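You operate a simulated robot arm through the tools that you are given. There is no shell and no other tool. Be economical: measure what you need, move in short steps, check, and stop when the job is done.

The job below is to be done with a simulated two-armed robot. You get a single attempt, and the scene is never put back.

JOB
On the top of the shoe bench, fold the yellow washcloth in half.

It is judged by the outcome, as a careful person would: the job done as asked, and still so three seconds after it is handed in. It fails if anything else is knocked over, pushed out of place, dropped, spilled or broken. Flat cloth is picked up by pressing the open fingertips on it (5 to 10 N) and closing them slowly along it; thin cloth reads only 2 to 8 mm in the jaws.

ROBOT AND FRAMES
Two 7-joint arms with two-finger grippers on one trunk, on a base that drives. Base frame: it is fixed to the floor where the robot stands at the start and does not move with it; the origin is under the middle of the robot, x ahead of it, y to its left, z up; the surface under the hand at the start is at about z = 45. Lengths are in cm, angles in rad, forces in N, time in s.
The left shoulder is at the start at [6, 12.3, 87], the right one opposite. With the tool pointing down near the work surface each hand reaches from about 10 to 72 cm from the robot's upright axis, wherever it stands, measured 20 degrees to its own side. Places, roughly: top of the shoe bench [50, -20, 40]. Payload 1.47 kg a hand.
The tool frame of a hand sits at the grasp point between the pads (the TCP): z along the fingers, y along the line on which they close. The tips reach 1.6 cm beyond it. Largest opening 8.7 cm; the body of the gripper starts 5.5 cm behind the TCP.
Orientation is that of the tool frame in the base frame, as a unit quaternion [w, x, y, z]. With the fingers straight down and closing along the base's y, the tool's x points along the base's -x, its y along +y and its z along -z.

CONTROLS
- The arms move only by the tool send_rows. It takes "left_series", "right_series" or both (then of equal length, played together; a hand with none holds still); each is a list that holds one entry, the list of rows, each a list of 7 numbers: the finger opening in cm, from 0 to 8.7, then the shift along the base's x, y, z in cm, then the turn, a rotation vector about the base's x, y, z in degrees. In form: [[[claw, tx, ty, tz, wx, wy, wz], ...]]. A call has 1 to 20 rows; each row is the pose to reach, as a shift and turn from the pose commanded when the call began. Each row takes 0.2 s and may step no farther than 5 cm and 0.15 rad from the row before; otherwise, or with a gripper value out of range, the whole call is refused. A pose out of reach is approached as far as the arm can. The call stops where the force on the tool passes 40 N (or 10 N more than at its start, if that is more) or the arm is blocked; 0.2 s more then pass. The fingers move at their own pace (about 15.3 cm/s each) and stop on an object; they squeeze with about 28 N. The grip force told is the motor's: it shows also when the fingers shut on nothing. Time passes only in rows, and 0.2 s behind the last, so rows that repeat a pose let the fingers close. The reply holds the time, the measured pose of the TCP, the force on the tool along the base axes, the opening and the grip force, in the units named above and with some noise, with the torque about the TCP (base axes, N m) and any sound that the robot's microphone picked up.
- Cameras (640 x 400 px; columns grow to the right, rows downward): "scene" is now at [5.96, -2.04, 139.91]; the picture's right is [-0.41, -0.91, 0.00], its down [-0.85, 0.39, -0.36] and it looks along [0.33, -0.15, -0.93] (base axes); focal length 255 px, centre (320, 200). "left" rides on the left gripper at [7.3, -1.2, -9] in its tool frame; the picture's right is [0.16, 0.99, 0.00], its down [-0.72, 0.12, -0.68] and it looks along [-0.67, 0.11, 0.73] (tool axes); focal length 247 px, centre (320, 200). "right" rides on the right gripper at [7.3, 1.2, -9] in its tool frame; the picture's right is [-0.16, 0.99, 0.00], its down [-0.72, -0.12, -0.68] and it looks along [-0.67, -0.11, 0.73] (tool axes); focal length 247 px, centre (320, 200). There is no depth. A picture from a camera that has moved, and an enlarged one, comes with that camera's place and axes in the base frame and with its lens.
- camera(camera): a new picture of that camera. The clock stands still meanwhile.
- raise_lower(by): slides the trunk up (or, below 0, down) by that many cm; the arms and the scene camera ride with it, the base frame stays. It gives what a move gives, with no picture.
- drive_base(legs): drives the robot by 1 to 6 legs, each [ahead, left, turn to the left] in cm, cm and rad, along the robot's own axes; the way and the turn of a leg run together, so that a leg with both is an arc; at most 150 cm and 3.142 rad a leg. The arms and the cameras ride along, it lands a little off, and it stops where it bumps. It gives what a move gives.
- turn_head(pan, tilt): turns the head with the scene camera to pan (to the left, within 2.094 rad either way) and tilt (down, from -0.506 to 1.204), counted from straight ahead of the robot. It gives what a move gives.
- close_up(camera, box): a new picture of the part [left, top, right, bottom] of that camera's present view, enlarged. The clock stands still meanwhile.
- sign_off(): hands the job in; it is judged then, once.

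Go step by step. Nothing tells you exact positions but the pictures and the camera data: compare them with the known pose of the tool, close in by small moves and look again before you grip or let go. The budget is 120 turns and 88 pictures, counting those below and the enlarged ones. Unless the task says otherwise, let go and move clear before handing in, and close with one line.

The tools are called after "Request:" by a JSON object that holds its "fn" and its "kwargs". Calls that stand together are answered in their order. send_rows: Moves the arms, as the interface text tells. Its arguments: {"type":"object","properties":{"left_series":{"type":"array"},"right_series":{"type":"array"}},"required":[]} The other tools are called the same way: raise_lower (by) slides the trunk up or down; drive_base (legs) drives the base; turn_head (pan, tilt) turns the head that bears the scene camera; camera (camera) takes a picture; close_up (camera, box) takes an enlarged picture of a part of a camera's view; sign_off () hands the job in.

At the start:

```text
clock: 0.0
left_ee_pos: [51.06, 25.0, 66.32]
left_ee_rot: [-0.001, 0.0, 1.0, 0.001]
left_ft_force: [0.6, -0.7, -0.1]
left_torque: [-0.03, 0.01, 0.01]
left_opening: 8.66
left_gripper_force: 0.1
right_ee_pos: [36.65, -14.23, 64.55]
right_ee_rot: [0.0, 0.0, 1.0, 0.0]
right_ft_force: [-0.2, 0.1, 0.5]
right_torque: [0.04, -0.04, -0.04]
right_opening: 8.7
right_gripper_force: 0.1
trunk travel left (down, up): [-2.5, 20.5]
robot x, y, heading: [-0.09, -0.05, -0.001]
head pan, tilt: [-0.426, 1.201]
```

scene: 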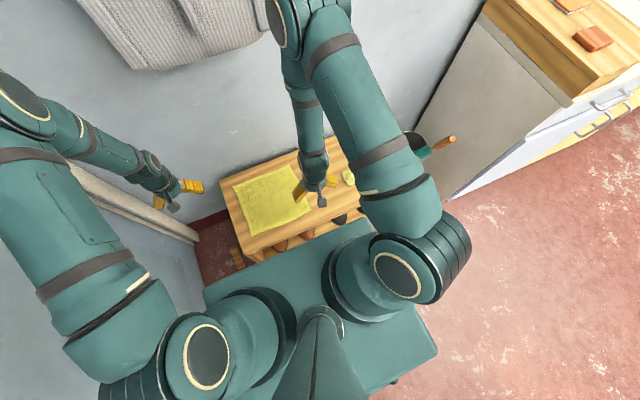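
right: 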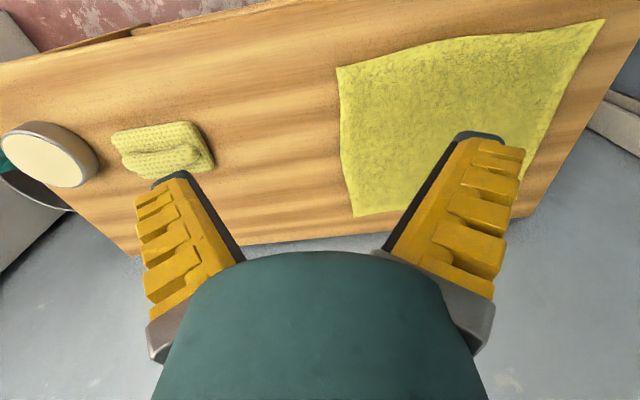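
left: 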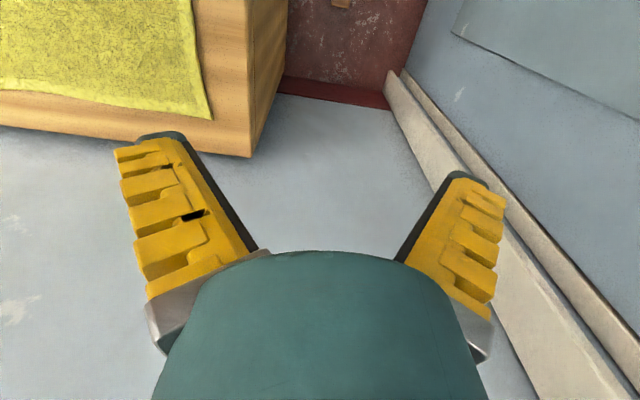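

The cloth lies flat at roughly x 37–60, y −13…13 (if the top is at z≈45), with a sponge and a cup to its right (−y). I plan to pinch both far corners and fold the far edge back toward the robot. First I'll bring both hands above those corners and look.

Request:
{"fn": "send_rows", "kwargs": {"left_series": [[[6, 1, -3, -1, 0, 0, 0], [5, 2, -6, -2, 0, 0, 0], [4, 3, -9, -3, 0, 0, 0], [4, 4, -12, -4, 0, 0, 0], [4, 4, -14, -5, 0, 0, 0], [4, 4, -14, -6, 0, 0, 0]]], "right_series": [[[6, 4, 0, 0, 0, 0, 0], [5, 8, 1, 0, 0, 0, 0], [4, 12, 2, -1, 0, 0, 0], [4, 16, 3, -2, 0, 0, 0], [4, 19, 4, -3, 0, 0, 0], [4, 19, 4, -4, 0, 0, 0]]]}}

Request:
{"fn": "camera", "kwargs": {"camera": "left"}}

Request:
{"fn": "camera", "kwargs": {"camera": "right"}}

Request:
{"fn": "camera", "kwargs": {"camera": "scene"}}

```text
clock: 1.4
left_ee_pos: [55.33, 10.97, 60.17]
left_ee_rot: [0.0, 0.0, 1.0, 0.0]
left_ft_force: [0.6, 0.4, 1.0]
left_torque: [0.01, 0.0, 0.0]
left_opening: 4.59
left_gripper_force: 4.3
right_ee_pos: [55.74, -10.25, 60.57]
right_ee_rot: [0.0, 0.0, 1.0, 0.001]
right_ft_force: [0.4, -0.7, -0.9]
right_torque: [0.01, -0.04, -0.06]
right_opening: 4.58
right_gripper_force: 4.1
trunk travel left (down, up): [-2.5, 20.5]
robot x, y, heading: [-0.08, 0.01, -0.001]
head pan, tilt: [-0.426, 1.201]
```

```text
84 pictures are left
camera left: at [47.93, 9.75, 69.16], right [-0.16, 0.99, 0.0], down [0.72, 0.12, 0.68], along [0.67, 0.11, -0.73], focal length 247 px, centre (320, 200)
```

left: 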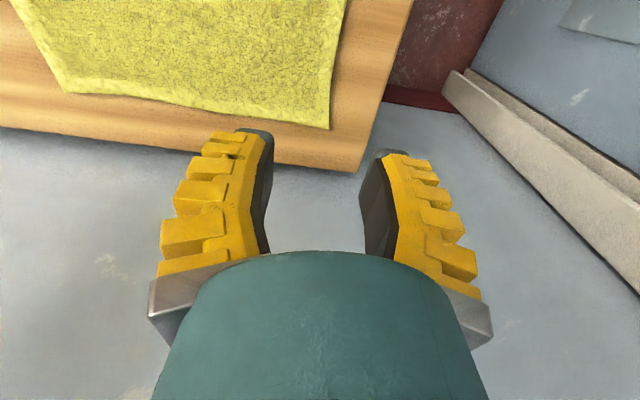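

```text
83 pictures are left
camera right: at [48.47, -9.11, 69.5], right [0.16, 0.99, 0.0], down [0.72, -0.12, 0.68], along [0.67, -0.11, -0.73], focal length 247 px, centre (320, 200)
```

right: 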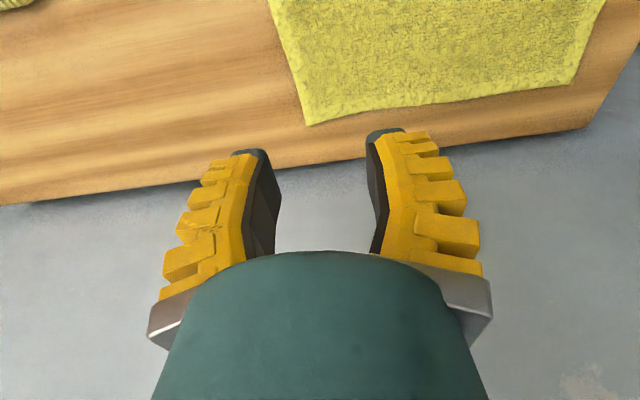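

```text
82 pictures are left
camera scene: at [5.97, -2.04, 139.91], right [-0.41, -0.91, 0.0], down [-0.85, 0.39, -0.36], along [0.33, -0.15, -0.93], focal length 255 px, centre (320, 200)
```

scene: 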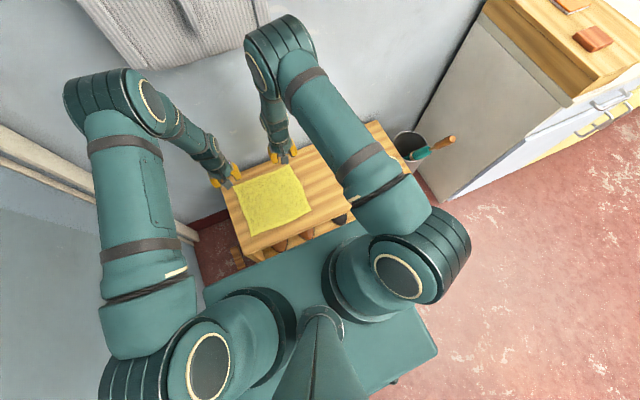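

The two views agree: cloth surface z≈45, far corners near (59.9, ±12.5), near edge x≈37. Next, I'll lower both hands to just above the far corners with a 3 cm opening.

Request:
{"fn": "send_rows", "kwargs": {"left_series": [[[3, 1.5, -0.5, -3, 0, 0, 0], [3, 2.9, -1, -6, 0, 0, 0], [3, 2.9, -1, -9, 0, 0, 0], [3, 2.9, -1, -11, 0, 0, 0], [3, 2.9, -1, -12, 0, 0, 0], [3, 2.9, -1, -12, 0, 0, 0]]], "right_series": [[[3, 1.3, 0.2, -3, 0, 0, 0], [3, 2.5, 0.2, -6, 0, 0, 0], [3, 2.5, 0.2, -9, 0, 0, 0], [3, 2.5, 0.2, -11, 0, 0, 0], [3, 2.5, 0.2, -12.2, 0, 0, 0], [3, 2.5, 0.2, -12.2, 0, 0, 0]]]}}

Request:
{"fn": "camera", "kwargs": {"camera": "left"}}

Request:
{"fn": "camera", "kwargs": {"camera": "right"}}

```text
clock: 2.8
left_ee_pos: [58.06, 10.08, 48.23]
left_ee_rot: [0.0, 0.0, 1.0, 0.0]
left_ft_force: [0.9, -0.1, 0.1]
left_torque: [0.01, 0.02, 0.05]
left_opening: 3.61
left_gripper_force: 4.6
right_ee_pos: [58.17, -10.27, 48.42]
right_ee_rot: [0.0, 0.001, 1.0, 0.0]
right_ft_force: [0.3, 0.7, 0.8]
right_torque: [0.01, 0.04, 0.0]
right_opening: 3.62
right_gripper_force: 4.2
trunk travel left (down, up): [-2.5, 20.5]
robot x, y, heading: [0.2, -0.19, -0.002]
head pan, tilt: [-0.426, 1.201]
```

```text
81 pictures are left
camera left: at [50.81, 8.75, 57.12], right [-0.16, 0.99, 0.0], down [0.72, 0.12, 0.68], along [0.67, 0.11, -0.73], focal length 247 px, centre (320, 200)
```

left: 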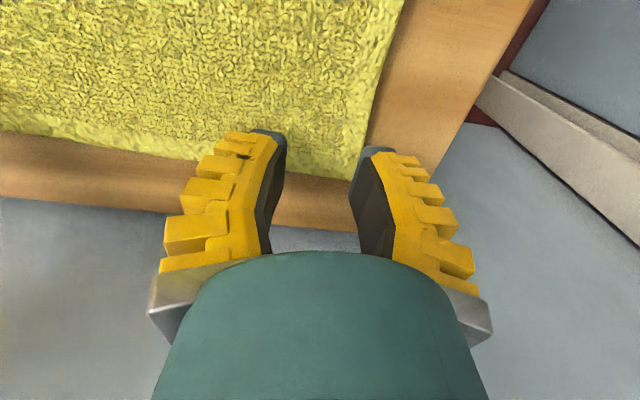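

```text
80 pictures are left
camera right: at [50.94, -8.97, 57.39], right [0.16, 0.99, 0.0], down [0.72, -0.12, 0.68], along [0.67, -0.11, -0.73], focal length 247 px, centre (320, 200)
```

right: 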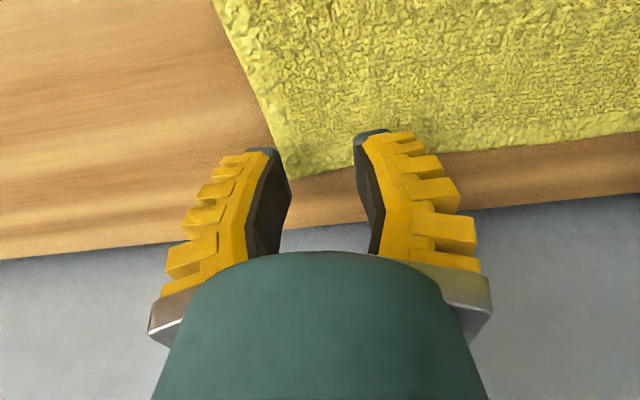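

The outer fingers sit right at the cloth's side edges, so I'll shift each hand about 1 cm inward, open slightly less, and go down to near contact.

Request:
{"fn": "send_rows", "kwargs": {"left_series": [[[2.6, -0.3, -0.9, 0, 0, 0, 0], [2.6, -0.3, -0.9, -0.6, 0, 0, 0], [2.6, -0.3, -0.9, -1.1, 0, 0, 0], [2.6, -0.3, -0.9, -1.5, 0, 0, 0], [2.6, -0.3, -0.9, -1.5, 0, 0, 0]]], "right_series": [[[2.6, 0, 1.1, 0, 0, 0, 0], [2.6, 0, 1.1, -0.6, 0, 0, 0], [2.6, 0, 1.1, -1.1, 0, 0, 0], [2.6, 0, 1.1, -1.5, 0, 0, 0], [2.6, 0, 1.1, -1.5, 0, 0, 0]]]}}

```text
clock: 4.0
left_ee_pos: [57.75, 9.04, 46.86]
left_ee_rot: [0.001, -0.001, 1.0, 0.0]
left_ft_force: [0.4, 0.0, 7.4]
left_torque: [0.01, -0.02, 0.0]
left_opening: 2.99
left_gripper_force: 3.1
right_ee_pos: [58.16, -9.05, 47.09]
right_ee_rot: [-0.001, 0.0, 1.0, 0.0]
right_ft_force: [-0.4, 0.0, 3.1]
right_torque: [-0.03, 0.03, -0.01]
right_opening: 2.89
right_gripper_force: 4.3
trunk travel left (down, up): [-2.5, 20.5]
robot x, y, heading: [-0.01, -0.22, -0.0]
head pan, tilt: [-0.426, 1.201]
```

Contact reads 7.4 N on the left and 3.1 N on the right. I'll press the right slightly more, then close both slowly.

Request:
{"fn": "send_rows", "kwargs": {"left_series": [[[2.6, 0, 0, 0, 0, 0, 0], [2.6, 0, 0, 0, 0, 0, 0], [2.3, 0, 0, 0, 0, 0, 0], [2.0, 0, 0, 0, 0, 0, 0], [1.7, 0, 0, 0, 0, 0, 0], [1.4, 0, 0, 0, 0, 0, 0], [1.1, 0, 0, 0, 0, 0, 0], [0.8, 0, 0, 0, 0, 0, 0], [0.5, 0, 0, 0, 0, 0, 0], [0.2, 0, 0, 0, 0, 0, 0], [0, 0, 0, 0, 0, 0, 0], [0, 0, 0, 0, 0, 0, 0], [0, 0, 0, 0, 0, 0, 0]]], "right_series": [[[2.6, 0, 0, -0.15, 0, 0, 0], [2.6, 0, 0, -0.2, 0, 0, 0], [2.3, 0, 0, -0.2, 0, 0, 0], [2.0, 0, 0, -0.2, 0, 0, 0], [1.7, 0, 0, -0.2, 0, 0, 0], [1.4, 0, 0, -0.2, 0, 0, 0], [1.1, 0, 0, -0.2, 0, 0, 0], [0.8, 0, 0, -0.2, 0, 0, 0], [0.5, 0, 0, -0.2, 0, 0, 0], [0.2, 0, 0, -0.2, 0, 0, 0], [0, 0, 0, -0.2, 0, 0, 0], [0, 0, 0, -0.2, 0, 0, 0], [0, 0, 0, -0.2, 0, 0, 0]]]}}

Request:
{"fn": "camera", "kwargs": {"camera": "left"}}

Request:
{"fn": "camera", "kwargs": {"camera": "right"}}

```text
clock: 6.8
left_ee_pos: [57.85, 9.08, 46.75]
left_ee_rot: [0.001, 0.0, 1.0, 0.0]
left_ft_force: [-0.2, -0.3, 5.5]
left_torque: [0.0, -0.03, 0.0]
left_opening: 0.0
left_gripper_force: 28.4
right_ee_pos: [58.09, -9.08, 46.83]
right_ee_rot: [0.001, 0.0, 1.0, 0.0]
right_ft_force: [-0.8, 0.9, 7.5]
right_torque: [0.0, 0.01, 0.0]
right_opening: 0.0
right_gripper_force: 28.1
trunk travel left (down, up): [-2.5, 20.5]
robot x, y, heading: [0.03, -0.19, -0.003]
head pan, tilt: [-0.426, 1.201]
```

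```text
79 pictures are left
camera left: at [50.51, 7.84, 55.75], right [-0.16, 0.99, 0.0], down [0.72, 0.12, 0.68], along [0.67, 0.11, -0.73], focal length 247 px, centre (320, 200)
```

left: 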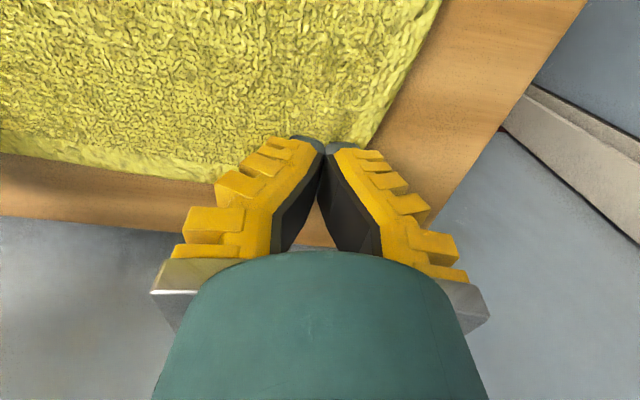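

```text
78 pictures are left
camera right: at [50.93, -7.87, 55.68], right [0.16, 0.99, 0.0], down [0.72, -0.12, 0.68], along [0.67, -0.11, -0.73], focal length 247 px, centre (320, 200)
```

right: 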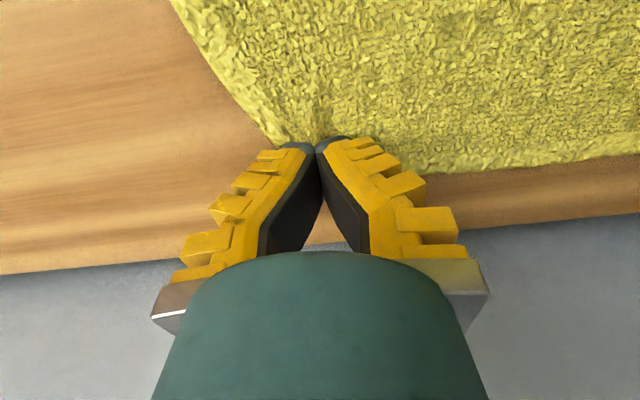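

Both jaws read 0.0, which suggests nothing is held. I'll lift a little to check.

Request:
{"fn": "send_rows", "kwargs": {"left_series": [[[0, 0, 0, 1, 0, 0, 0], [0, 0, 0, 2, 0, 0, 0], [0, 0, 0, 3, 0, 0, 0]]], "right_series": [[[0, 0, 0, 1, 0, 0, 0], [0, 0, 0, 2, 0, 0, 0], [0, 0, 0, 3, 0, 0, 0]]]}}

Request:
{"fn": "camera", "kwargs": {"camera": "left"}}

Request:
{"fn": "camera", "kwargs": {"camera": "right"}}

```text
clock: 7.6
left_ee_pos: [57.61, 9.14, 49.83]
left_ee_rot: [0.0, 0.0, 1.0, 0.0]
left_ft_force: [-0.3, 0.5, 0.0]
left_torque: [-0.01, 0.0, 0.03]
left_opening: 0.0
left_gripper_force: 28.0
right_ee_pos: [58.19, -9.01, 49.73]
right_ee_rot: [0.0, 0.0, 1.0, 0.0]
right_ft_force: [-0.7, 0.3, -1.0]
right_torque: [-0.01, 0.02, 0.03]
right_opening: 0.0
right_gripper_force: 27.9
trunk travel left (down, up): [-2.5, 20.5]
robot x, y, heading: [-0.34, -0.38, 0.004]
head pan, tilt: [-0.426, 1.201]
```

```text
77 pictures are left
camera left: at [50.47, 7.84, 58.74], right [-0.16, 0.99, 0.0], down [0.72, 0.12, 0.68], along [0.67, 0.11, -0.73], focal length 247 px, centre (320, 200)
```

left: 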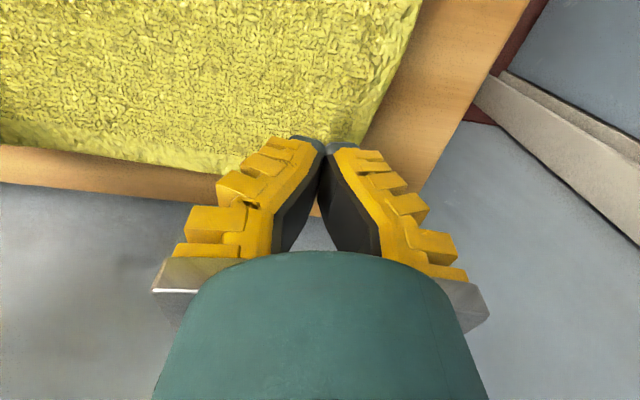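

```text
76 pictures are left
camera right: at [50.94, -7.85, 58.61], right [0.16, 0.99, 0.0], down [0.72, -0.12, 0.68], along [0.67, -0.11, -0.73], focal length 247 px, centre (320, 200)
```

right: 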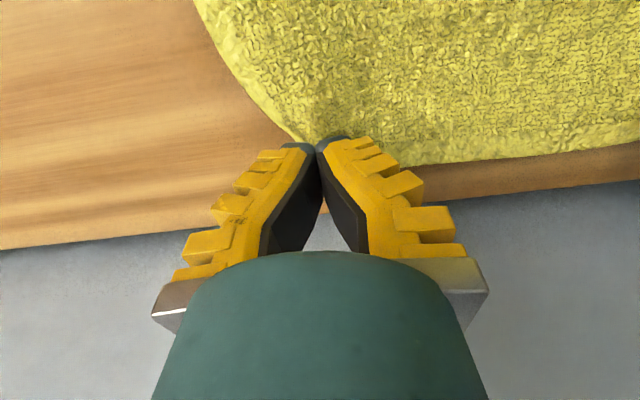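

The right corner seems to be coming up with the hand despite the 0.0 reading. I'll lift higher to be sure.

Request:
{"fn": "send_rows", "kwargs": {"left_series": [[[0, -0.5, 0, 1.5, 0, 0, 0], [0, -1, 0, 3, 0, 0, 0], [0, -1.5, 0, 4.5, 0, 0, 0], [0, -1.5, 0, 4.5, 0, 0, 0]]], "right_series": [[[0, -0.5, 0, 1.5, 0, 0, 0], [0, -1, 0, 3, 0, 0, 0], [0, -1.5, 0, 4.5, 0, 0, 0], [0, -1.5, 0, 4.5, 0, 0, 0]]]}}

Request:
{"fn": "camera", "kwargs": {"camera": "left"}}

Request:
{"fn": "camera", "kwargs": {"camera": "right"}}

Request:
{"fn": "close_up", "kwargs": {"camera": "scene", "box": [200, 120, 360, 220]}}

```text
clock: 8.6
left_ee_pos: [56.15, 9.1, 54.3]
left_ee_rot: [0.0, -0.001, 1.0, -0.001]
left_ft_force: [-0.3, -0.6, -0.8]
left_torque: [0.02, 0.0, -0.01]
left_opening: 0.0
left_gripper_force: 27.9
right_ee_pos: [56.61, -9.09, 54.11]
right_ee_rot: [0.0, 0.0, 1.0, 0.001]
right_ft_force: [0.5, 0.1, -0.7]
right_torque: [-0.02, 0.01, 0.02]
right_opening: 0.0
right_gripper_force: 27.5
trunk travel left (down, up): [-2.5, 20.5]
robot x, y, heading: [0.11, 0.13, -0.001]
head pan, tilt: [-0.426, 1.201]
```

```text
75 pictures are left
camera left: at [48.96, 7.91, 63.25], right [-0.16, 0.99, 0.0], down [0.72, 0.12, 0.68], along [0.67, 0.11, -0.73], focal length 247 px, centre (320, 200)
```

left: 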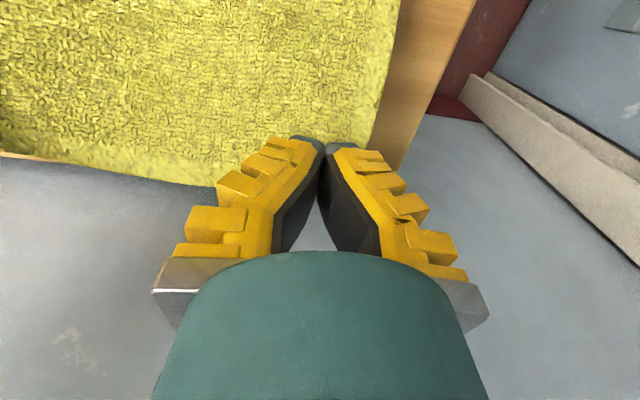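

```text
74 pictures are left
camera right: at [49.41, -7.82, 63.08], right [0.16, 0.99, 0.0], down [0.72, -0.12, 0.68], along [0.67, -0.11, -0.73], focal length 247 px, centre (320, 200)
```

right: 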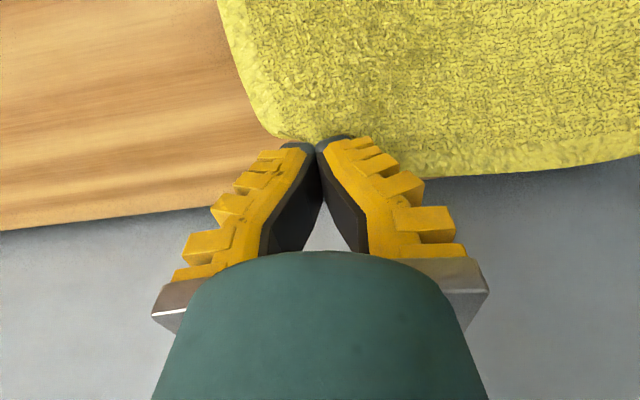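

```text
4.00 times, centred on (280, 170) of scene
camera zoom: at [5.96, -2.04, 139.91], right [-0.41, -0.91, 0.0], down [-0.85, 0.39, -0.36], along [0.33, -0.15, -0.93], focal length 1019 px, centre (480, 320)
```

zoom: 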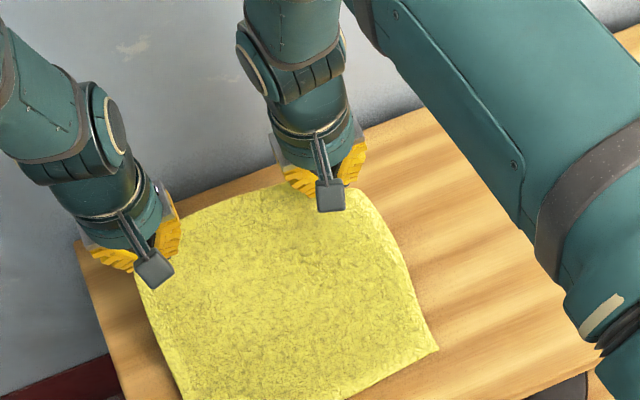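

Both corners are held. Now I'll carry the far edge back toward the robot in an arc, gradually tilting the fingers forward so the flap flips over.

Request:
{"fn": "send_rows", "kwargs": {"left_series": [[[0, -2, 0, 1, 0, -5, 0], [0, -4, 0, 1.8, 0, -10, 0], [0, -6, 0, 2.2, 0, -15, 0], [0, -8, 0, 2.2, 0, -20, 0], [0, -10, 0, 2, 0, -25, 0], [0, -10, 0, 2, 0, -25, 0]]], "right_series": [[[0, -2, 0, 1, 0, -5, 0], [0, -4, 0, 1.8, 0, -10, 0], [0, -6, 0, 2.2, 0, -15, 0], [0, -8, 0, 2.2, 0, -20, 0], [0, -10, 0, 2, 0, -25, 0], [0, -10, 0, 2, 0, -25, 0]]]}}

Request:
{"fn": "camera", "kwargs": {"camera": "left"}}

Request:
{"fn": "close_up", "kwargs": {"camera": "scene", "box": [180, 120, 372, 240]}}

```text
clock: 10.0
left_ee_pos: [46.15, 9.07, 56.14]
left_ee_rot: [0.216, 0.0, 0.976, 0.0]
left_ft_force: [-0.5, 0.3, 0.6]
left_torque: [-0.03, 0.01, -0.01]
left_opening: 0.01
left_gripper_force: 28.5
right_ee_pos: [46.7, -9.12, 56.24]
right_ee_rot: [0.217, 0.0, 0.976, -0.001]
right_ft_force: [0.8, 0.5, 0.2]
right_torque: [0.0, -0.03, -0.03]
right_opening: 0.0
right_gripper_force: 28.0
trunk travel left (down, up): [-2.5, 20.5]
robot x, y, heading: [0.06, -0.05, -0.0]
head pan, tilt: [-0.426, 1.201]
```

```text
72 pictures are left
camera left: at [35.88, 7.87, 61.24], right [-0.14, 0.99, -0.07], down [0.37, 0.12, 0.92], along [0.92, 0.11, -0.38], focal length 247 px, centre (320, 200)
```

left: 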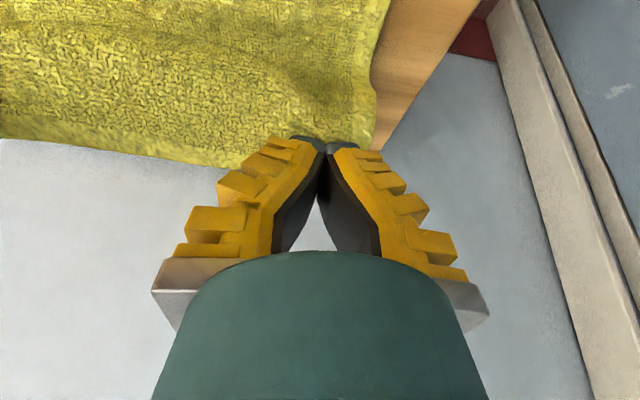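

```text
3.33 times, centred on (276, 180) of scene
camera zoom: at [5.96, -2.04, 139.91], right [-0.41, -0.91, 0.0], down [-0.85, 0.39, -0.36], along [0.33, -0.15, -0.93], focal length 850 px, centre (467, 267)
```

zoom: 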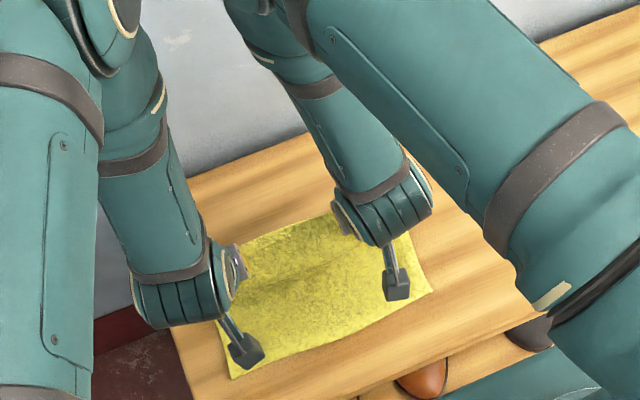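

The flap is standing and flipping over cleanly, and the near edge has stayed at x≈37–38. I'll continue toward the near edge and go lower.

Request:
{"fn": "send_rows", "kwargs": {"left_series": [[[0, -2, 0, -0.5, 0, -5, 0], [0, -4, 0, -1.5, 0, -10, 0], [0, -6, 0, -3, 0, -15, 0], [0, -7.5, 0, -5, 0, -20, 0], [0, -8.2, 0, -6.3, 0, -20, 0], [0, -8.2, 0, -6.3, 0, -20, 0]]], "right_series": [[[0, -2, 0, -0.5, 0, -5, 0], [0, -4, 0, -1.5, 0, -10, 0], [0, -6, 0, -3, 0, -15, 0], [0, -7.5, 0, -5, 0, -20, 0], [0, -8.2, 0, -6.3, 0, -20, 0], [0, -8.2, 0, -6.3, 0, -20, 0]]]}}

Request:
{"fn": "camera", "kwargs": {"camera": "left"}}

Request:
{"fn": "camera", "kwargs": {"camera": "right"}}

Request:
{"fn": "close_up", "kwargs": {"camera": "scene", "box": [180, 150, 372, 270]}}

```text
clock: 11.2
left_ee_pos: [38.54, 10.15, 50.42]
left_ee_rot: [0.383, -0.017, 0.924, 0.007]
left_ft_force: [-0.5, -0.4, 0.3]
left_torque: [-0.02, -0.01, 0.0]
left_opening: 0.03
left_gripper_force: 28.4
right_ee_pos: [38.6, -10.18, 50.13]
right_ee_rot: [0.382, 0.016, 0.924, -0.006]
right_ft_force: [-0.3, 2.6, 20.5]
right_torque: [0.19, 2.33, -0.24]
right_opening: 0.02
right_gripper_force: 28.0
trunk travel left (down, up): [-2.5, 20.5]
robot x, y, heading: [0.08, 0.11, 0.003]
head pan, tilt: [-0.426, 1.201]
stopped in row 5 (right hand): the force on the tool passed its limit at 76 N (the readings are from after the stop); the commanded pose is now the measured one
```

```text
70 pictures are left
camera left: at [27.1, 8.49, 51.51], right [-0.15, 0.98, -0.11], down [0.03, 0.12, 0.99], along [0.99, 0.14, -0.04], focal length 247 px, centre (320, 200)
```

left: 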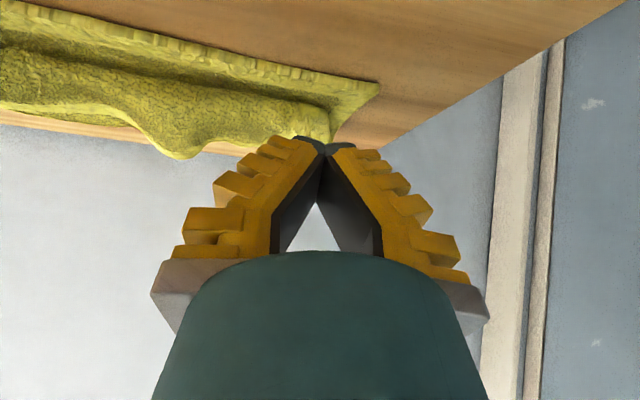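

```text
69 pictures are left
camera right: at [27.2, -8.55, 51.42], right [0.15, 0.98, 0.11], down [0.03, -0.12, 0.99], along [0.99, -0.14, -0.05], focal length 247 px, centre (320, 200)
```

right: 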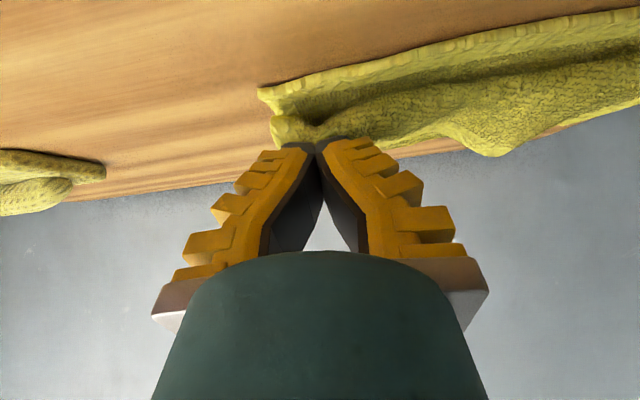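

```text
3.33 times, centred on (276, 210) of scene
camera zoom: at [5.91, -2.02, 139.94], right [-0.41, -0.91, 0.0], down [-0.85, 0.39, -0.36], along [0.33, -0.15, -0.93], focal length 850 px, centre (467, 167)
```

zoom: 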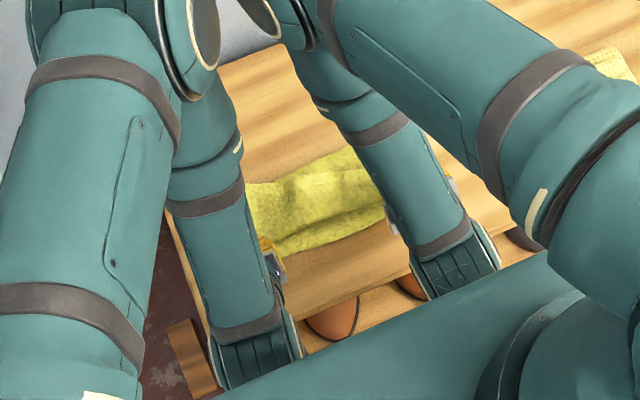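

The right hand's wrist camera touched down about 11 cm behind the tool, so 45° is too much tilt. The fold line is at x≈48 as wanted, so I'll reduce the tilt to 25° and lower the edge from there.

Request:
{"fn": "send_rows", "kwargs": {"left_series": [[[0, 0, 0, 0.5, 0, 7, 0], [0, -0.3, -0.4, 0.5, 0, 14, 0], [0, -0.6, -0.9, 0.2, 0, 20, 0], [0, -0.8, -0.9, -0.6, 0, 20, 0], [0, -0.8, -0.9, -0.6, 0, 20, 0]]], "right_series": [[[0, 0, 0, 0.5, 0, 7, 0], [0, -0.3, 0.4, 0.5, 0, 14, 0], [0, -0.6, 0.9, 0.2, 0, 20, 0], [0, -0.8, 0.9, -0.6, 0, 20, 0], [0, -0.8, 0.9, -0.6, 0, 20, 0]]]}}

Request:
{"fn": "camera", "kwargs": {"camera": "left"}}

Request:
{"fn": "camera", "kwargs": {"camera": "right"}}

Request:
{"fn": "close_up", "kwargs": {"camera": "scene", "box": [180, 150, 372, 270]}}

```text
clock: 12.4
left_ee_pos: [37.67, 9.25, 49.72]
left_ee_rot: [0.215, -0.015, 0.976, 0.009]
left_ft_force: [0.4, -0.1, 0.3]
left_torque: [0.0, -0.01, 0.02]
left_opening: 0.0
left_gripper_force: 28.4
right_ee_pos: [37.72, -9.08, 49.5]
right_ee_rot: [0.215, 0.015, 0.976, -0.01]
right_ft_force: [-0.1, 0.7, 0.2]
right_torque: [0.03, -0.02, 0.01]
right_opening: 0.0
right_gripper_force: 27.4
trunk travel left (down, up): [-2.5, 20.5]
robot x, y, heading: [-0.23, 0.02, -0.001]
head pan, tilt: [-0.426, 1.201]
```

```text
67 pictures are left
camera left: at [27.34, 7.56, 54.68], right [-0.18, 0.98, -0.06], down [0.37, 0.12, 0.92], along [0.91, 0.14, -0.38], focal length 247 px, centre (320, 200)
```

left: 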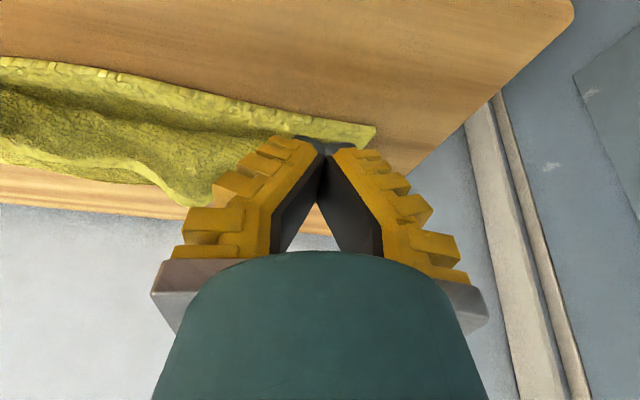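

```text
66 pictures are left
camera right: at [27.55, -7.63, 54.53], right [0.17, 0.98, 0.05], down [0.37, -0.12, 0.92], along [0.91, -0.14, -0.38], focal length 247 px, centre (320, 200)
```

right: 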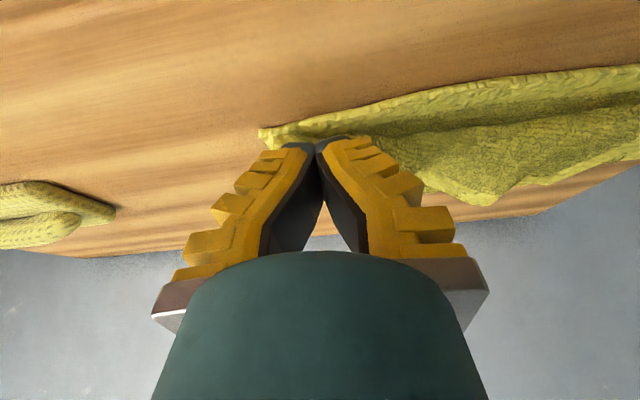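

```text
3.33 times, centred on (276, 210) of scene
camera zoom: at [5.97, -2.04, 139.91], right [-0.41, -0.91, 0.0], down [-0.85, 0.39, -0.36], along [0.33, -0.15, -0.93], focal length 850 px, centre (467, 167)
```

zoom: 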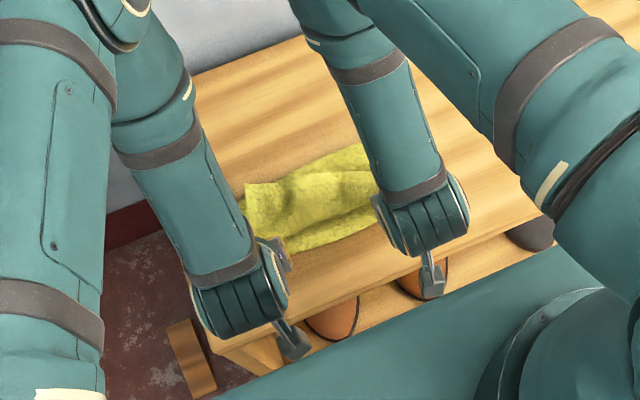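

The bottom layer is undisturbed (near-left corner at about 38.3, 12.2). I'll zoom in on the fingertips to check that the upper edge is still held.

Request:
{"fn": "close_up", "kwargs": {"camera": "left", "box": [160, 50, 400, 200]}}

Request:
{"fn": "close_up", "kwargs": {"camera": "right", "box": [240, 60, 480, 210]}}

Request:
{"fn": "close_up", "kwargs": {"camera": "scene", "box": [240, 185, 304, 225]}}

```text
2.67 times, centred on (280, 125) of left
camera zoom: at [27.34, 7.56, 54.68], right [-0.18, 0.98, -0.06], down [0.37, 0.12, 0.92], along [0.91, 0.14, -0.38], focal length 659 px, centre (427, 400)
```

zoom: 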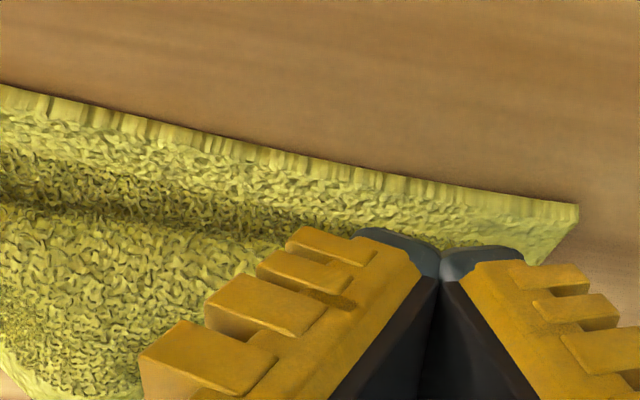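

```text
2.67 times, centred on (360, 135) of right
camera zoom: at [27.55, -7.63, 54.53], right [0.17, 0.98, 0.05], down [0.37, -0.12, 0.92], along [0.91, -0.14, -0.38], focal length 659 px, centre (213, 373)
```

zoom: 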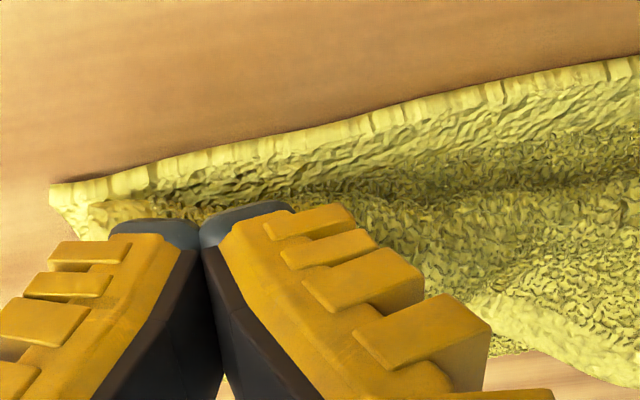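

```text
10.00 times, centred on (272, 205) of scene
camera zoom: at [5.97, -2.04, 139.91], right [-0.41, -0.91, 0.0], down [-0.85, 0.39, -0.36], along [0.33, -0.15, -0.93], focal length 2548 px, centre (800, 150)
```

zoom: 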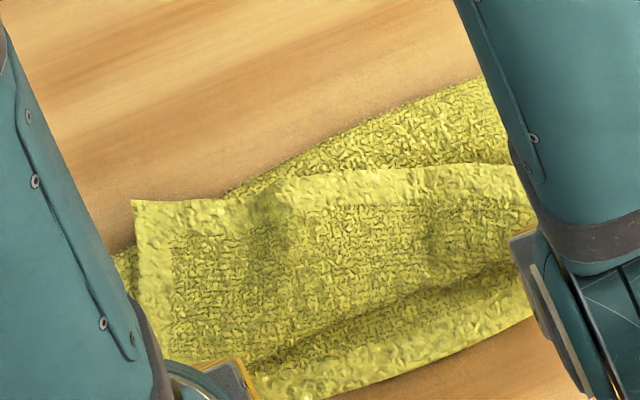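

Between the hands, the hem has flopped forward instead of lying toward me: its edge is at x≈45.5, with a crease near x≈39. I'll release, back off upward and look at the whole state before correcting.

Request:
{"fn": "send_rows", "kwargs": {"left_series": [[[0, 0, 0, -0.8, 0, 0, 0], [0.5, 0, 0, -1.1, 0, 0, 0], [1.0, 0, 0, -1.1, 0, 0, 0], [1.5, 0, 0, -1.1, 0, 0, 0], [1.5, 0, 0, -1.1, 0, 0, 0], [1.5, -1, 0, 0, 0, 0, 0], [1.5, -2, 0, 2, 0, 7, 0], [1.5, -2, 0, 5, 0, 14, 0], [1.5, -2, 2, 9, 0, 20, 0], [1.5, -2, 5, 13, 0, 25, 0]]], "right_series": [[[0, 0, 0, -0.8, 0, 0, 0], [0.5, 0, 0, -1.1, 0, 0, 0], [1.0, 0, 0, -1.1, 0, 0, 0], [1.5, 0, 0, -1.1, 0, 0, 0], [1.5, 0, 0, -1.1, 0, 0, 0], [1.5, -1, 0, 0, 0, 0, 0], [1.5, -2, 0, 2, 0, 7, 0], [1.5, -2, 0, 5, 0, 14, 0], [1.5, -2, -2, 9, 0, 20, 0], [1.5, -2, -5, 13, 0, 25, 0]]]}}

Request:
{"fn": "camera", "kwargs": {"camera": "left"}}

Request:
{"fn": "camera", "kwargs": {"camera": "right"}}

Request:
{"fn": "camera", "kwargs": {"camera": "scene"}}

```text
clock: 14.6
left_ee_pos: [35.61, 14.25, 62.69]
left_ee_rot: [-0.001, -0.013, 1.0, 0.012]
left_ft_force: [-0.8, 1.0, 0.5]
left_torque: [-0.02, 0.0, -0.02]
left_opening: 2.17
left_gripper_force: 4.5
right_ee_pos: [35.63, -14.44, 62.63]
right_ee_rot: [-0.001, 0.012, 1.0, -0.013]
right_ft_force: [0.2, 0.4, 0.6]
right_torque: [0.0, -0.02, 0.02]
right_opening: 2.17
right_gripper_force: 5.0
trunk travel left (down, up): [-2.5, 20.5]
robot x, y, heading: [-0.16, 0.02, -0.006]
head pan, tilt: [-0.426, 1.201]
```

```text
61 pictures are left
camera left: at [28.4, 12.64, 71.67], right [-0.18, 0.98, 0.02], down [0.72, 0.12, 0.68], along [0.67, 0.14, -0.73], focal length 247 px, centre (320, 200)
```

left: 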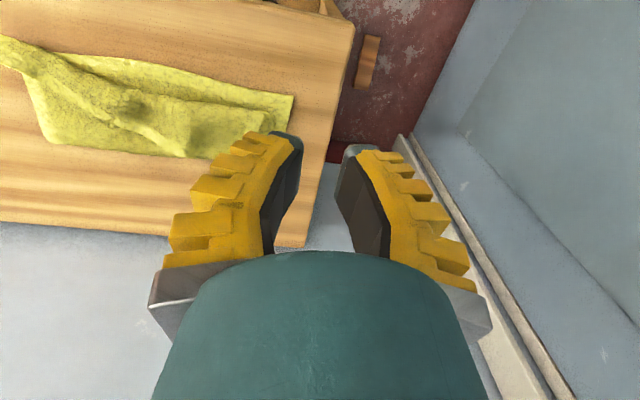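

```text
60 pictures are left
camera right: at [28.55, -12.81, 71.55], right [0.18, 0.98, -0.02], down [0.72, -0.12, 0.68], along [0.67, -0.14, -0.73], focal length 247 px, centre (320, 200)
```

right: 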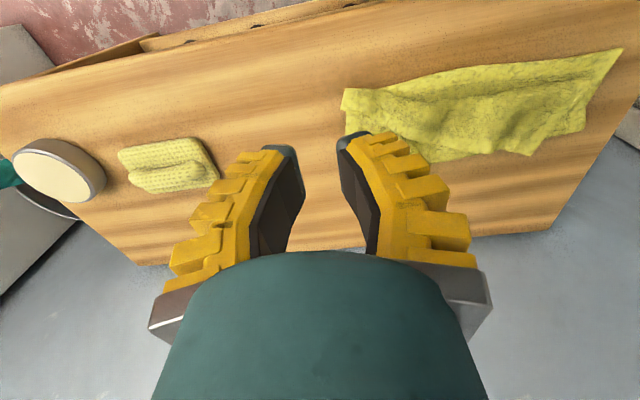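

```text
59 pictures are left
camera scene: at [5.89, -2.05, 139.92], right [-0.41, -0.91, 0.0], down [-0.85, 0.39, -0.36], along [0.33, -0.15, -0.93], focal length 255 px, centre (320, 200)
```

scene: 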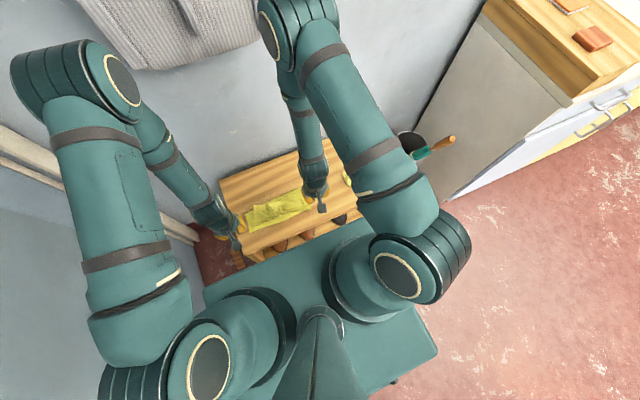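

Request:
{"fn": "close_up", "kwargs": {"camera": "scene", "box": [232, 180, 328, 240]}}

Request:
{"fn": "close_up", "kwargs": {"camera": "left", "box": [0, 20, 320, 220]}}

Request:
{"fn": "close_up", "kwargs": {"camera": "right", "box": [320, 20, 640, 220]}}

```text
6.67 times, centred on (280, 210) of scene
camera zoom: at [5.89, -2.05, 139.92], right [-0.41, -0.91, 0.0], down [-0.85, 0.39, -0.36], along [0.33, -0.15, -0.93], focal length 1699 px, centre (587, 133)
```

zoom: 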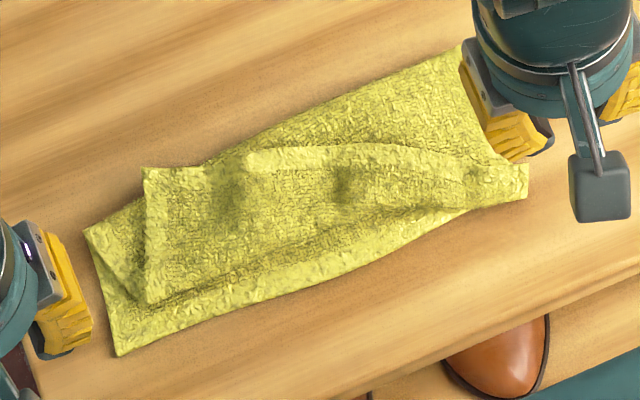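

```text
2.00 times, centred on (160, 120) of left
camera zoom: at [28.4, 12.64, 71.67], right [-0.18, 0.98, 0.02], down [0.72, 0.12, 0.68], along [0.67, 0.14, -0.73], focal length 494 px, centre (640, 360)
```

zoom: 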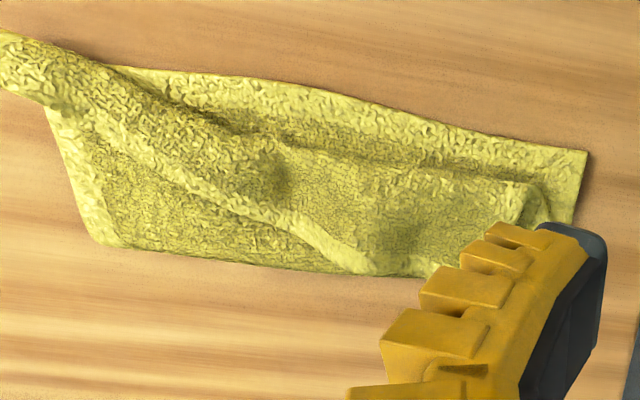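

```text
2.00 times, centred on (480, 120) of right
camera zoom: at [28.55, -12.81, 71.55], right [0.18, 0.98, -0.02], down [0.72, -0.12, 0.68], along [0.67, -0.14, -0.73], focal length 494 px, centre (0, 360)
```

zoom: 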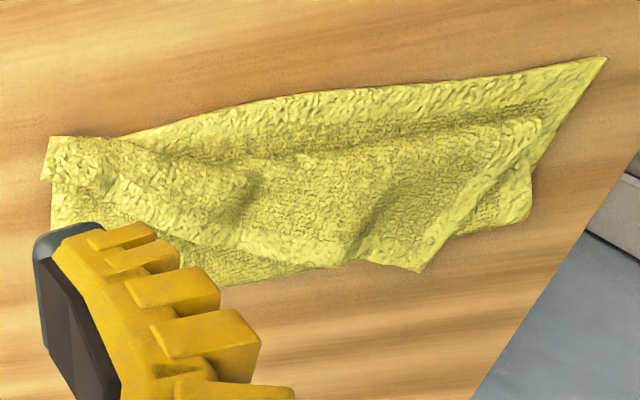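

The cloth is now a Z-fold: the hem's right corner is already near its place (≈38, −12.7), but its left corner flopped forward to about (47.8, 7.5). I'll hold the right corner down with the right hand while the left hand pinches the left hem corner and pulls it taut to (37.5, 12.5).

Request:
{"fn": "send_rows", "kwargs": {"left_series": [[[2.6, 4, -2.5, 0, 0, 0, 0], [2.6, 8, -5, -2, 0, 0, 0], [2.6, 11, -7.5, -5, 0, 0, 0], [2.6, 12.2, -8.9, -8.5, 0, 0, 0], [2.6, 12.2, -8.9, -11.5, 0, 0, 0], [2.6, 12.2, -8.9, -13.5, 0, 0, 0], [2.6, 12.2, -8.9, -13.5, 0, 0, 0]]], "right_series": [[[1, 0, 0, 0, 0, 0, 0], [0.5, 1, 1, -3, 0, 0, 0], [0, 2, 2, -6, 0, 0, 0], [0, 3.4, 2.6, -9, 0, 0, 0], [0, 3.4, 2.6, -11, 0, 0, 0], [0, 3.4, 2.6, -13, 0, 0, 0], [0, 3.4, 2.6, -13, 0, 0, 0]]]}}

Request:
{"fn": "camera", "kwargs": {"camera": "left"}}

Request:
{"fn": "camera", "kwargs": {"camera": "right"}}

Request:
{"fn": "close_up", "kwargs": {"camera": "scene", "box": [232, 180, 328, 240]}}

```text
refused: row 2 steps farther than a row can; nothing moved
```

```text
55 pictures are left
camera left: at [28.4, 12.64, 71.67], right [-0.18, 0.98, 0.02], down [0.72, 0.12, 0.68], along [0.67, 0.14, -0.73], focal length 247 px, centre (320, 200)
```

left: 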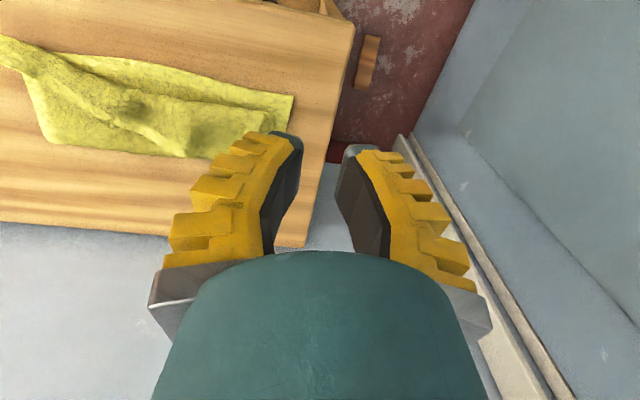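

```text
54 pictures are left
camera right: at [28.55, -12.81, 71.55], right [0.18, 0.98, -0.02], down [0.72, -0.12, 0.68], along [0.67, -0.14, -0.73], focal length 247 px, centre (320, 200)
```

right: 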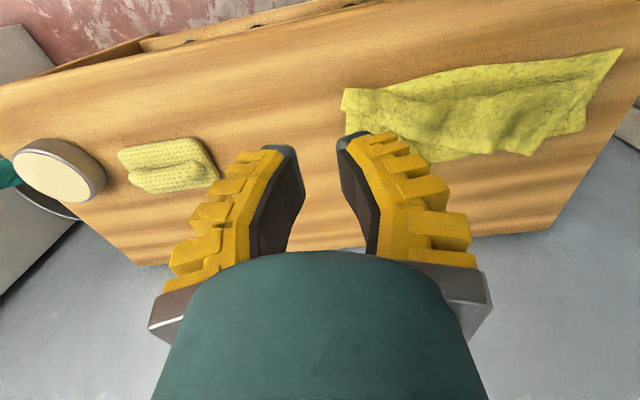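

```text
6.67 times, centred on (280, 210) of scene
camera zoom: at [5.89, -2.05, 139.92], right [-0.41, -0.91, 0.0], down [-0.85, 0.39, -0.36], along [0.33, -0.15, -0.93], focal length 1699 px, centre (587, 133)
```

zoom: 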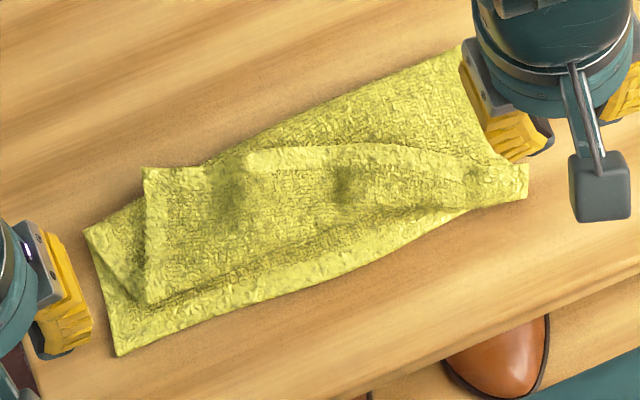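

That step was too long for one row, so I'll resend it with smaller steps.

Request:
{"fn": "send_rows", "kwargs": {"left_series": [[[2.6, 3, -2, 0, 0, 0, 0], [2.6, 6, -4, -1, 0, 0, 0], [2.6, 9, -6, -3, 0, 0, 0], [2.6, 11, -8, -6, 0, 0, 0], [2.6, 12.2, -8.9, -9, 0, 0, 0], [2.6, 12.2, -8.9, -11.5, 0, 0, 0], [2.6, 12.2, -8.9, -13.5, 0, 0, 0], [2.6, 12.2, -8.9, -13.5, 0, 0, 0]]], "right_series": [[[1, 0, 0, 0, 0, 0, 0], [0.5, 1, 1, -3, 0, 0, 0], [0, 2, 2, -6, 0, 0, 0], [0, 3.4, 2.6, -9, 0, 0, 0], [0, 3.4, 2.6, -11, 0, 0, 0], [0, 3.4, 2.6, -13, 0, 0, 0], [0, 3.4, 2.6, -13, 0, 0, 0], [0, 3.4, 2.6, -13, 0, 0, 0]]]}}

```text
clock: 16.4
left_ee_pos: [47.8, 5.25, 49.24]
left_ee_rot: [-0.001, -0.013, 1.0, 0.011]
left_ft_force: [-0.7, -0.6, 0.2]
left_torque: [0.01, 0.02, -0.01]
left_opening: 3.22
left_gripper_force: 4.0
right_ee_pos: [39.16, -11.75, 49.56]
right_ee_rot: [-0.001, 0.011, 1.0, -0.012]
right_ft_force: [0.0, 0.0, -0.2]
right_torque: [-0.01, 0.03, 0.02]
right_opening: 0.0
right_gripper_force: 27.9
trunk travel left (down, up): [-2.5, 20.5]
robot x, y, heading: [-0.45, 0.16, 0.003]
head pan, tilt: [-0.426, 1.201]
```

Request:
{"fn": "close_up", "kwargs": {"camera": "left", "box": [160, 20, 480, 220]}}

Request:
{"fn": "close_up", "kwargs": {"camera": "right", "box": [200, 20, 520, 220]}}

```text
2.00 times, centred on (320, 120) of left
camera zoom: at [40.71, 3.66, 58.11], right [-0.18, 0.98, 0.02], down [0.72, 0.12, 0.68], along [0.67, 0.14, -0.73], focal length 494 px, centre (320, 360)
```

zoom: 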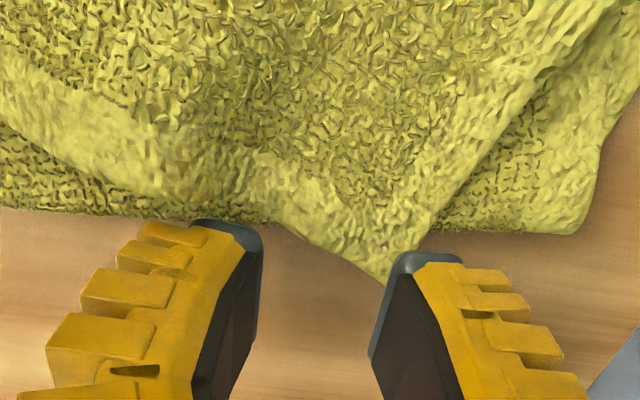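

```text
2.00 times, centred on (360, 120) of right
camera zoom: at [32.07, -10.1, 58.44], right [0.18, 0.98, -0.02], down [0.72, -0.12, 0.68], along [0.67, -0.14, -0.73], focal length 494 px, centre (240, 360)
```

zoom: 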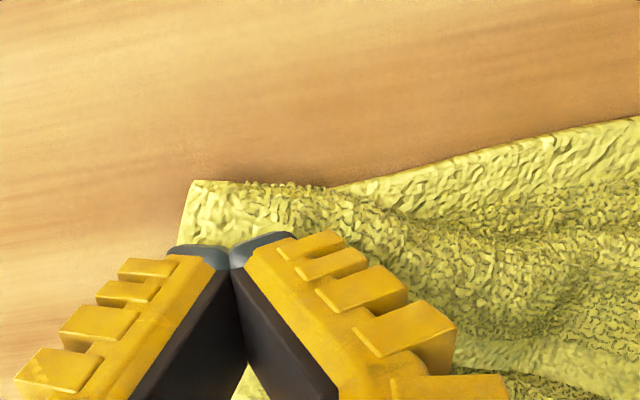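

The overhanging hem corner is at about (48.0, 7.3). I'll place the left pinch just inside it and lower both hands into contact.

Request:
{"fn": "send_rows", "kwargs": {"left_series": [[[2.6, -1.5, 0.3, 0, 0, 0, 0], [2.6, -1.5, 0.3, -0.6, 0, 0, 0], [2.6, -1.5, 0.3, -1.1, 0, 0, 0], [2.6, -1.5, 0.3, -1.5, 0, 0, 0], [2.6, -1.5, 0.3, -1.5, 0, 0, 0]]], "right_series": [[[0, 0, 0, -0.6, 0, 0, 0], [0, 0, 0, -1.2, 0, 0, 0], [0, 0, 0, -1.7, 0, 0, 0], [0, 0, 0, -2, 0, 0, 0], [0, 0, 0, -2, 0, 0, 0]]]}}

```text
clock: 17.6
left_ee_pos: [46.36, 5.6, 47.71]
left_ee_rot: [0.0, -0.014, 1.0, 0.012]
left_ft_force: [0.4, 0.0, 0.5]
left_torque: [-0.01, -0.02, 0.01]
left_opening: 2.71
left_gripper_force: 6.7
right_ee_pos: [39.21, -11.68, 47.64]
right_ee_rot: [-0.001, 0.011, 1.0, -0.012]
right_ft_force: [-0.6, -0.3, 1.6]
right_torque: [0.0, 0.0, 0.02]
right_opening: 0.02
right_gripper_force: 27.4
trunk travel left (down, up): [-2.5, 20.5]
robot x, y, heading: [-0.02, -0.11, -0.0]
head pan, tilt: [-0.426, 1.201]
```

Request:
{"fn": "send_rows", "kwargs": {"left_series": [[[2.6, 0, 0, -0.2, 0, 0, 0], [2.6, 0, 0, -0.35, 0, 0, 0], [2.6, 0, 0, -0.35, 0, 0, 0]]], "right_series": [[[0, 0, 0, -0.2, 0, 0, 0], [0, 0, 0, -0.35, 0, 0, 0], [0, 0, 0, -0.35, 0, 0, 0]]]}}

```text
clock: 18.4
left_ee_pos: [46.45, 5.51, 47.33]
left_ee_rot: [0.0, -0.013, 1.0, 0.011]
left_ft_force: [0.4, 0.3, 1.3]
left_torque: [-0.03, -0.04, 0.02]
left_opening: 2.73
left_gripper_force: 6.8
right_ee_pos: [39.17, -11.69, 47.36]
right_ee_rot: [-0.001, 0.012, 1.0, -0.012]
right_ft_force: [0.9, -0.2, 4.6]
right_torque: [0.06, 0.0, -0.01]
right_opening: 0.0
right_gripper_force: 27.8
trunk travel left (down, up): [-2.5, 20.5]
robot x, y, heading: [0.17, -0.23, 0.0]
head pan, tilt: [-0.426, 1.201]
```

The left reads 1.3 N and the right 4.6 N. I'll press the left further and close it slowly while the right keeps holding.

Request:
{"fn": "send_rows", "kwargs": {"left_series": [[[2.6, 0, 0, -0.2, 0, 0, 0], [2.6, 0, 0, -0.3, 0, 0, 0], [2.6, 0, 0, -0.3, 0, 0, 0]]], "right_series": [[[0, 0, 0, -0.1, 0, 0, 0], [0, 0, 0, -0.1, 0, 0, 0], [0, 0, 0, -0.1, 0, 0, 0]]]}}

```text
clock: 19.2
left_ee_pos: [46.37, 5.57, 46.97]
left_ee_rot: [-0.001, -0.014, 1.0, 0.012]
left_ft_force: [0.4, -1.2, 7.4]
left_torque: [-0.05, 0.06, 0.01]
left_opening: 2.78
left_gripper_force: 7.8
right_ee_pos: [39.24, -11.64, 47.24]
right_ee_rot: [-0.001, 0.011, 1.0, -0.012]
right_ft_force: [1.7, -0.5, 7.4]
right_torque: [0.06, -0.01, -0.04]
right_opening: 0.0
right_gripper_force: 28.3
trunk travel left (down, up): [-2.5, 20.5]
robot x, y, heading: [0.15, -0.07, 0.009]
head pan, tilt: [-0.426, 1.201]
```

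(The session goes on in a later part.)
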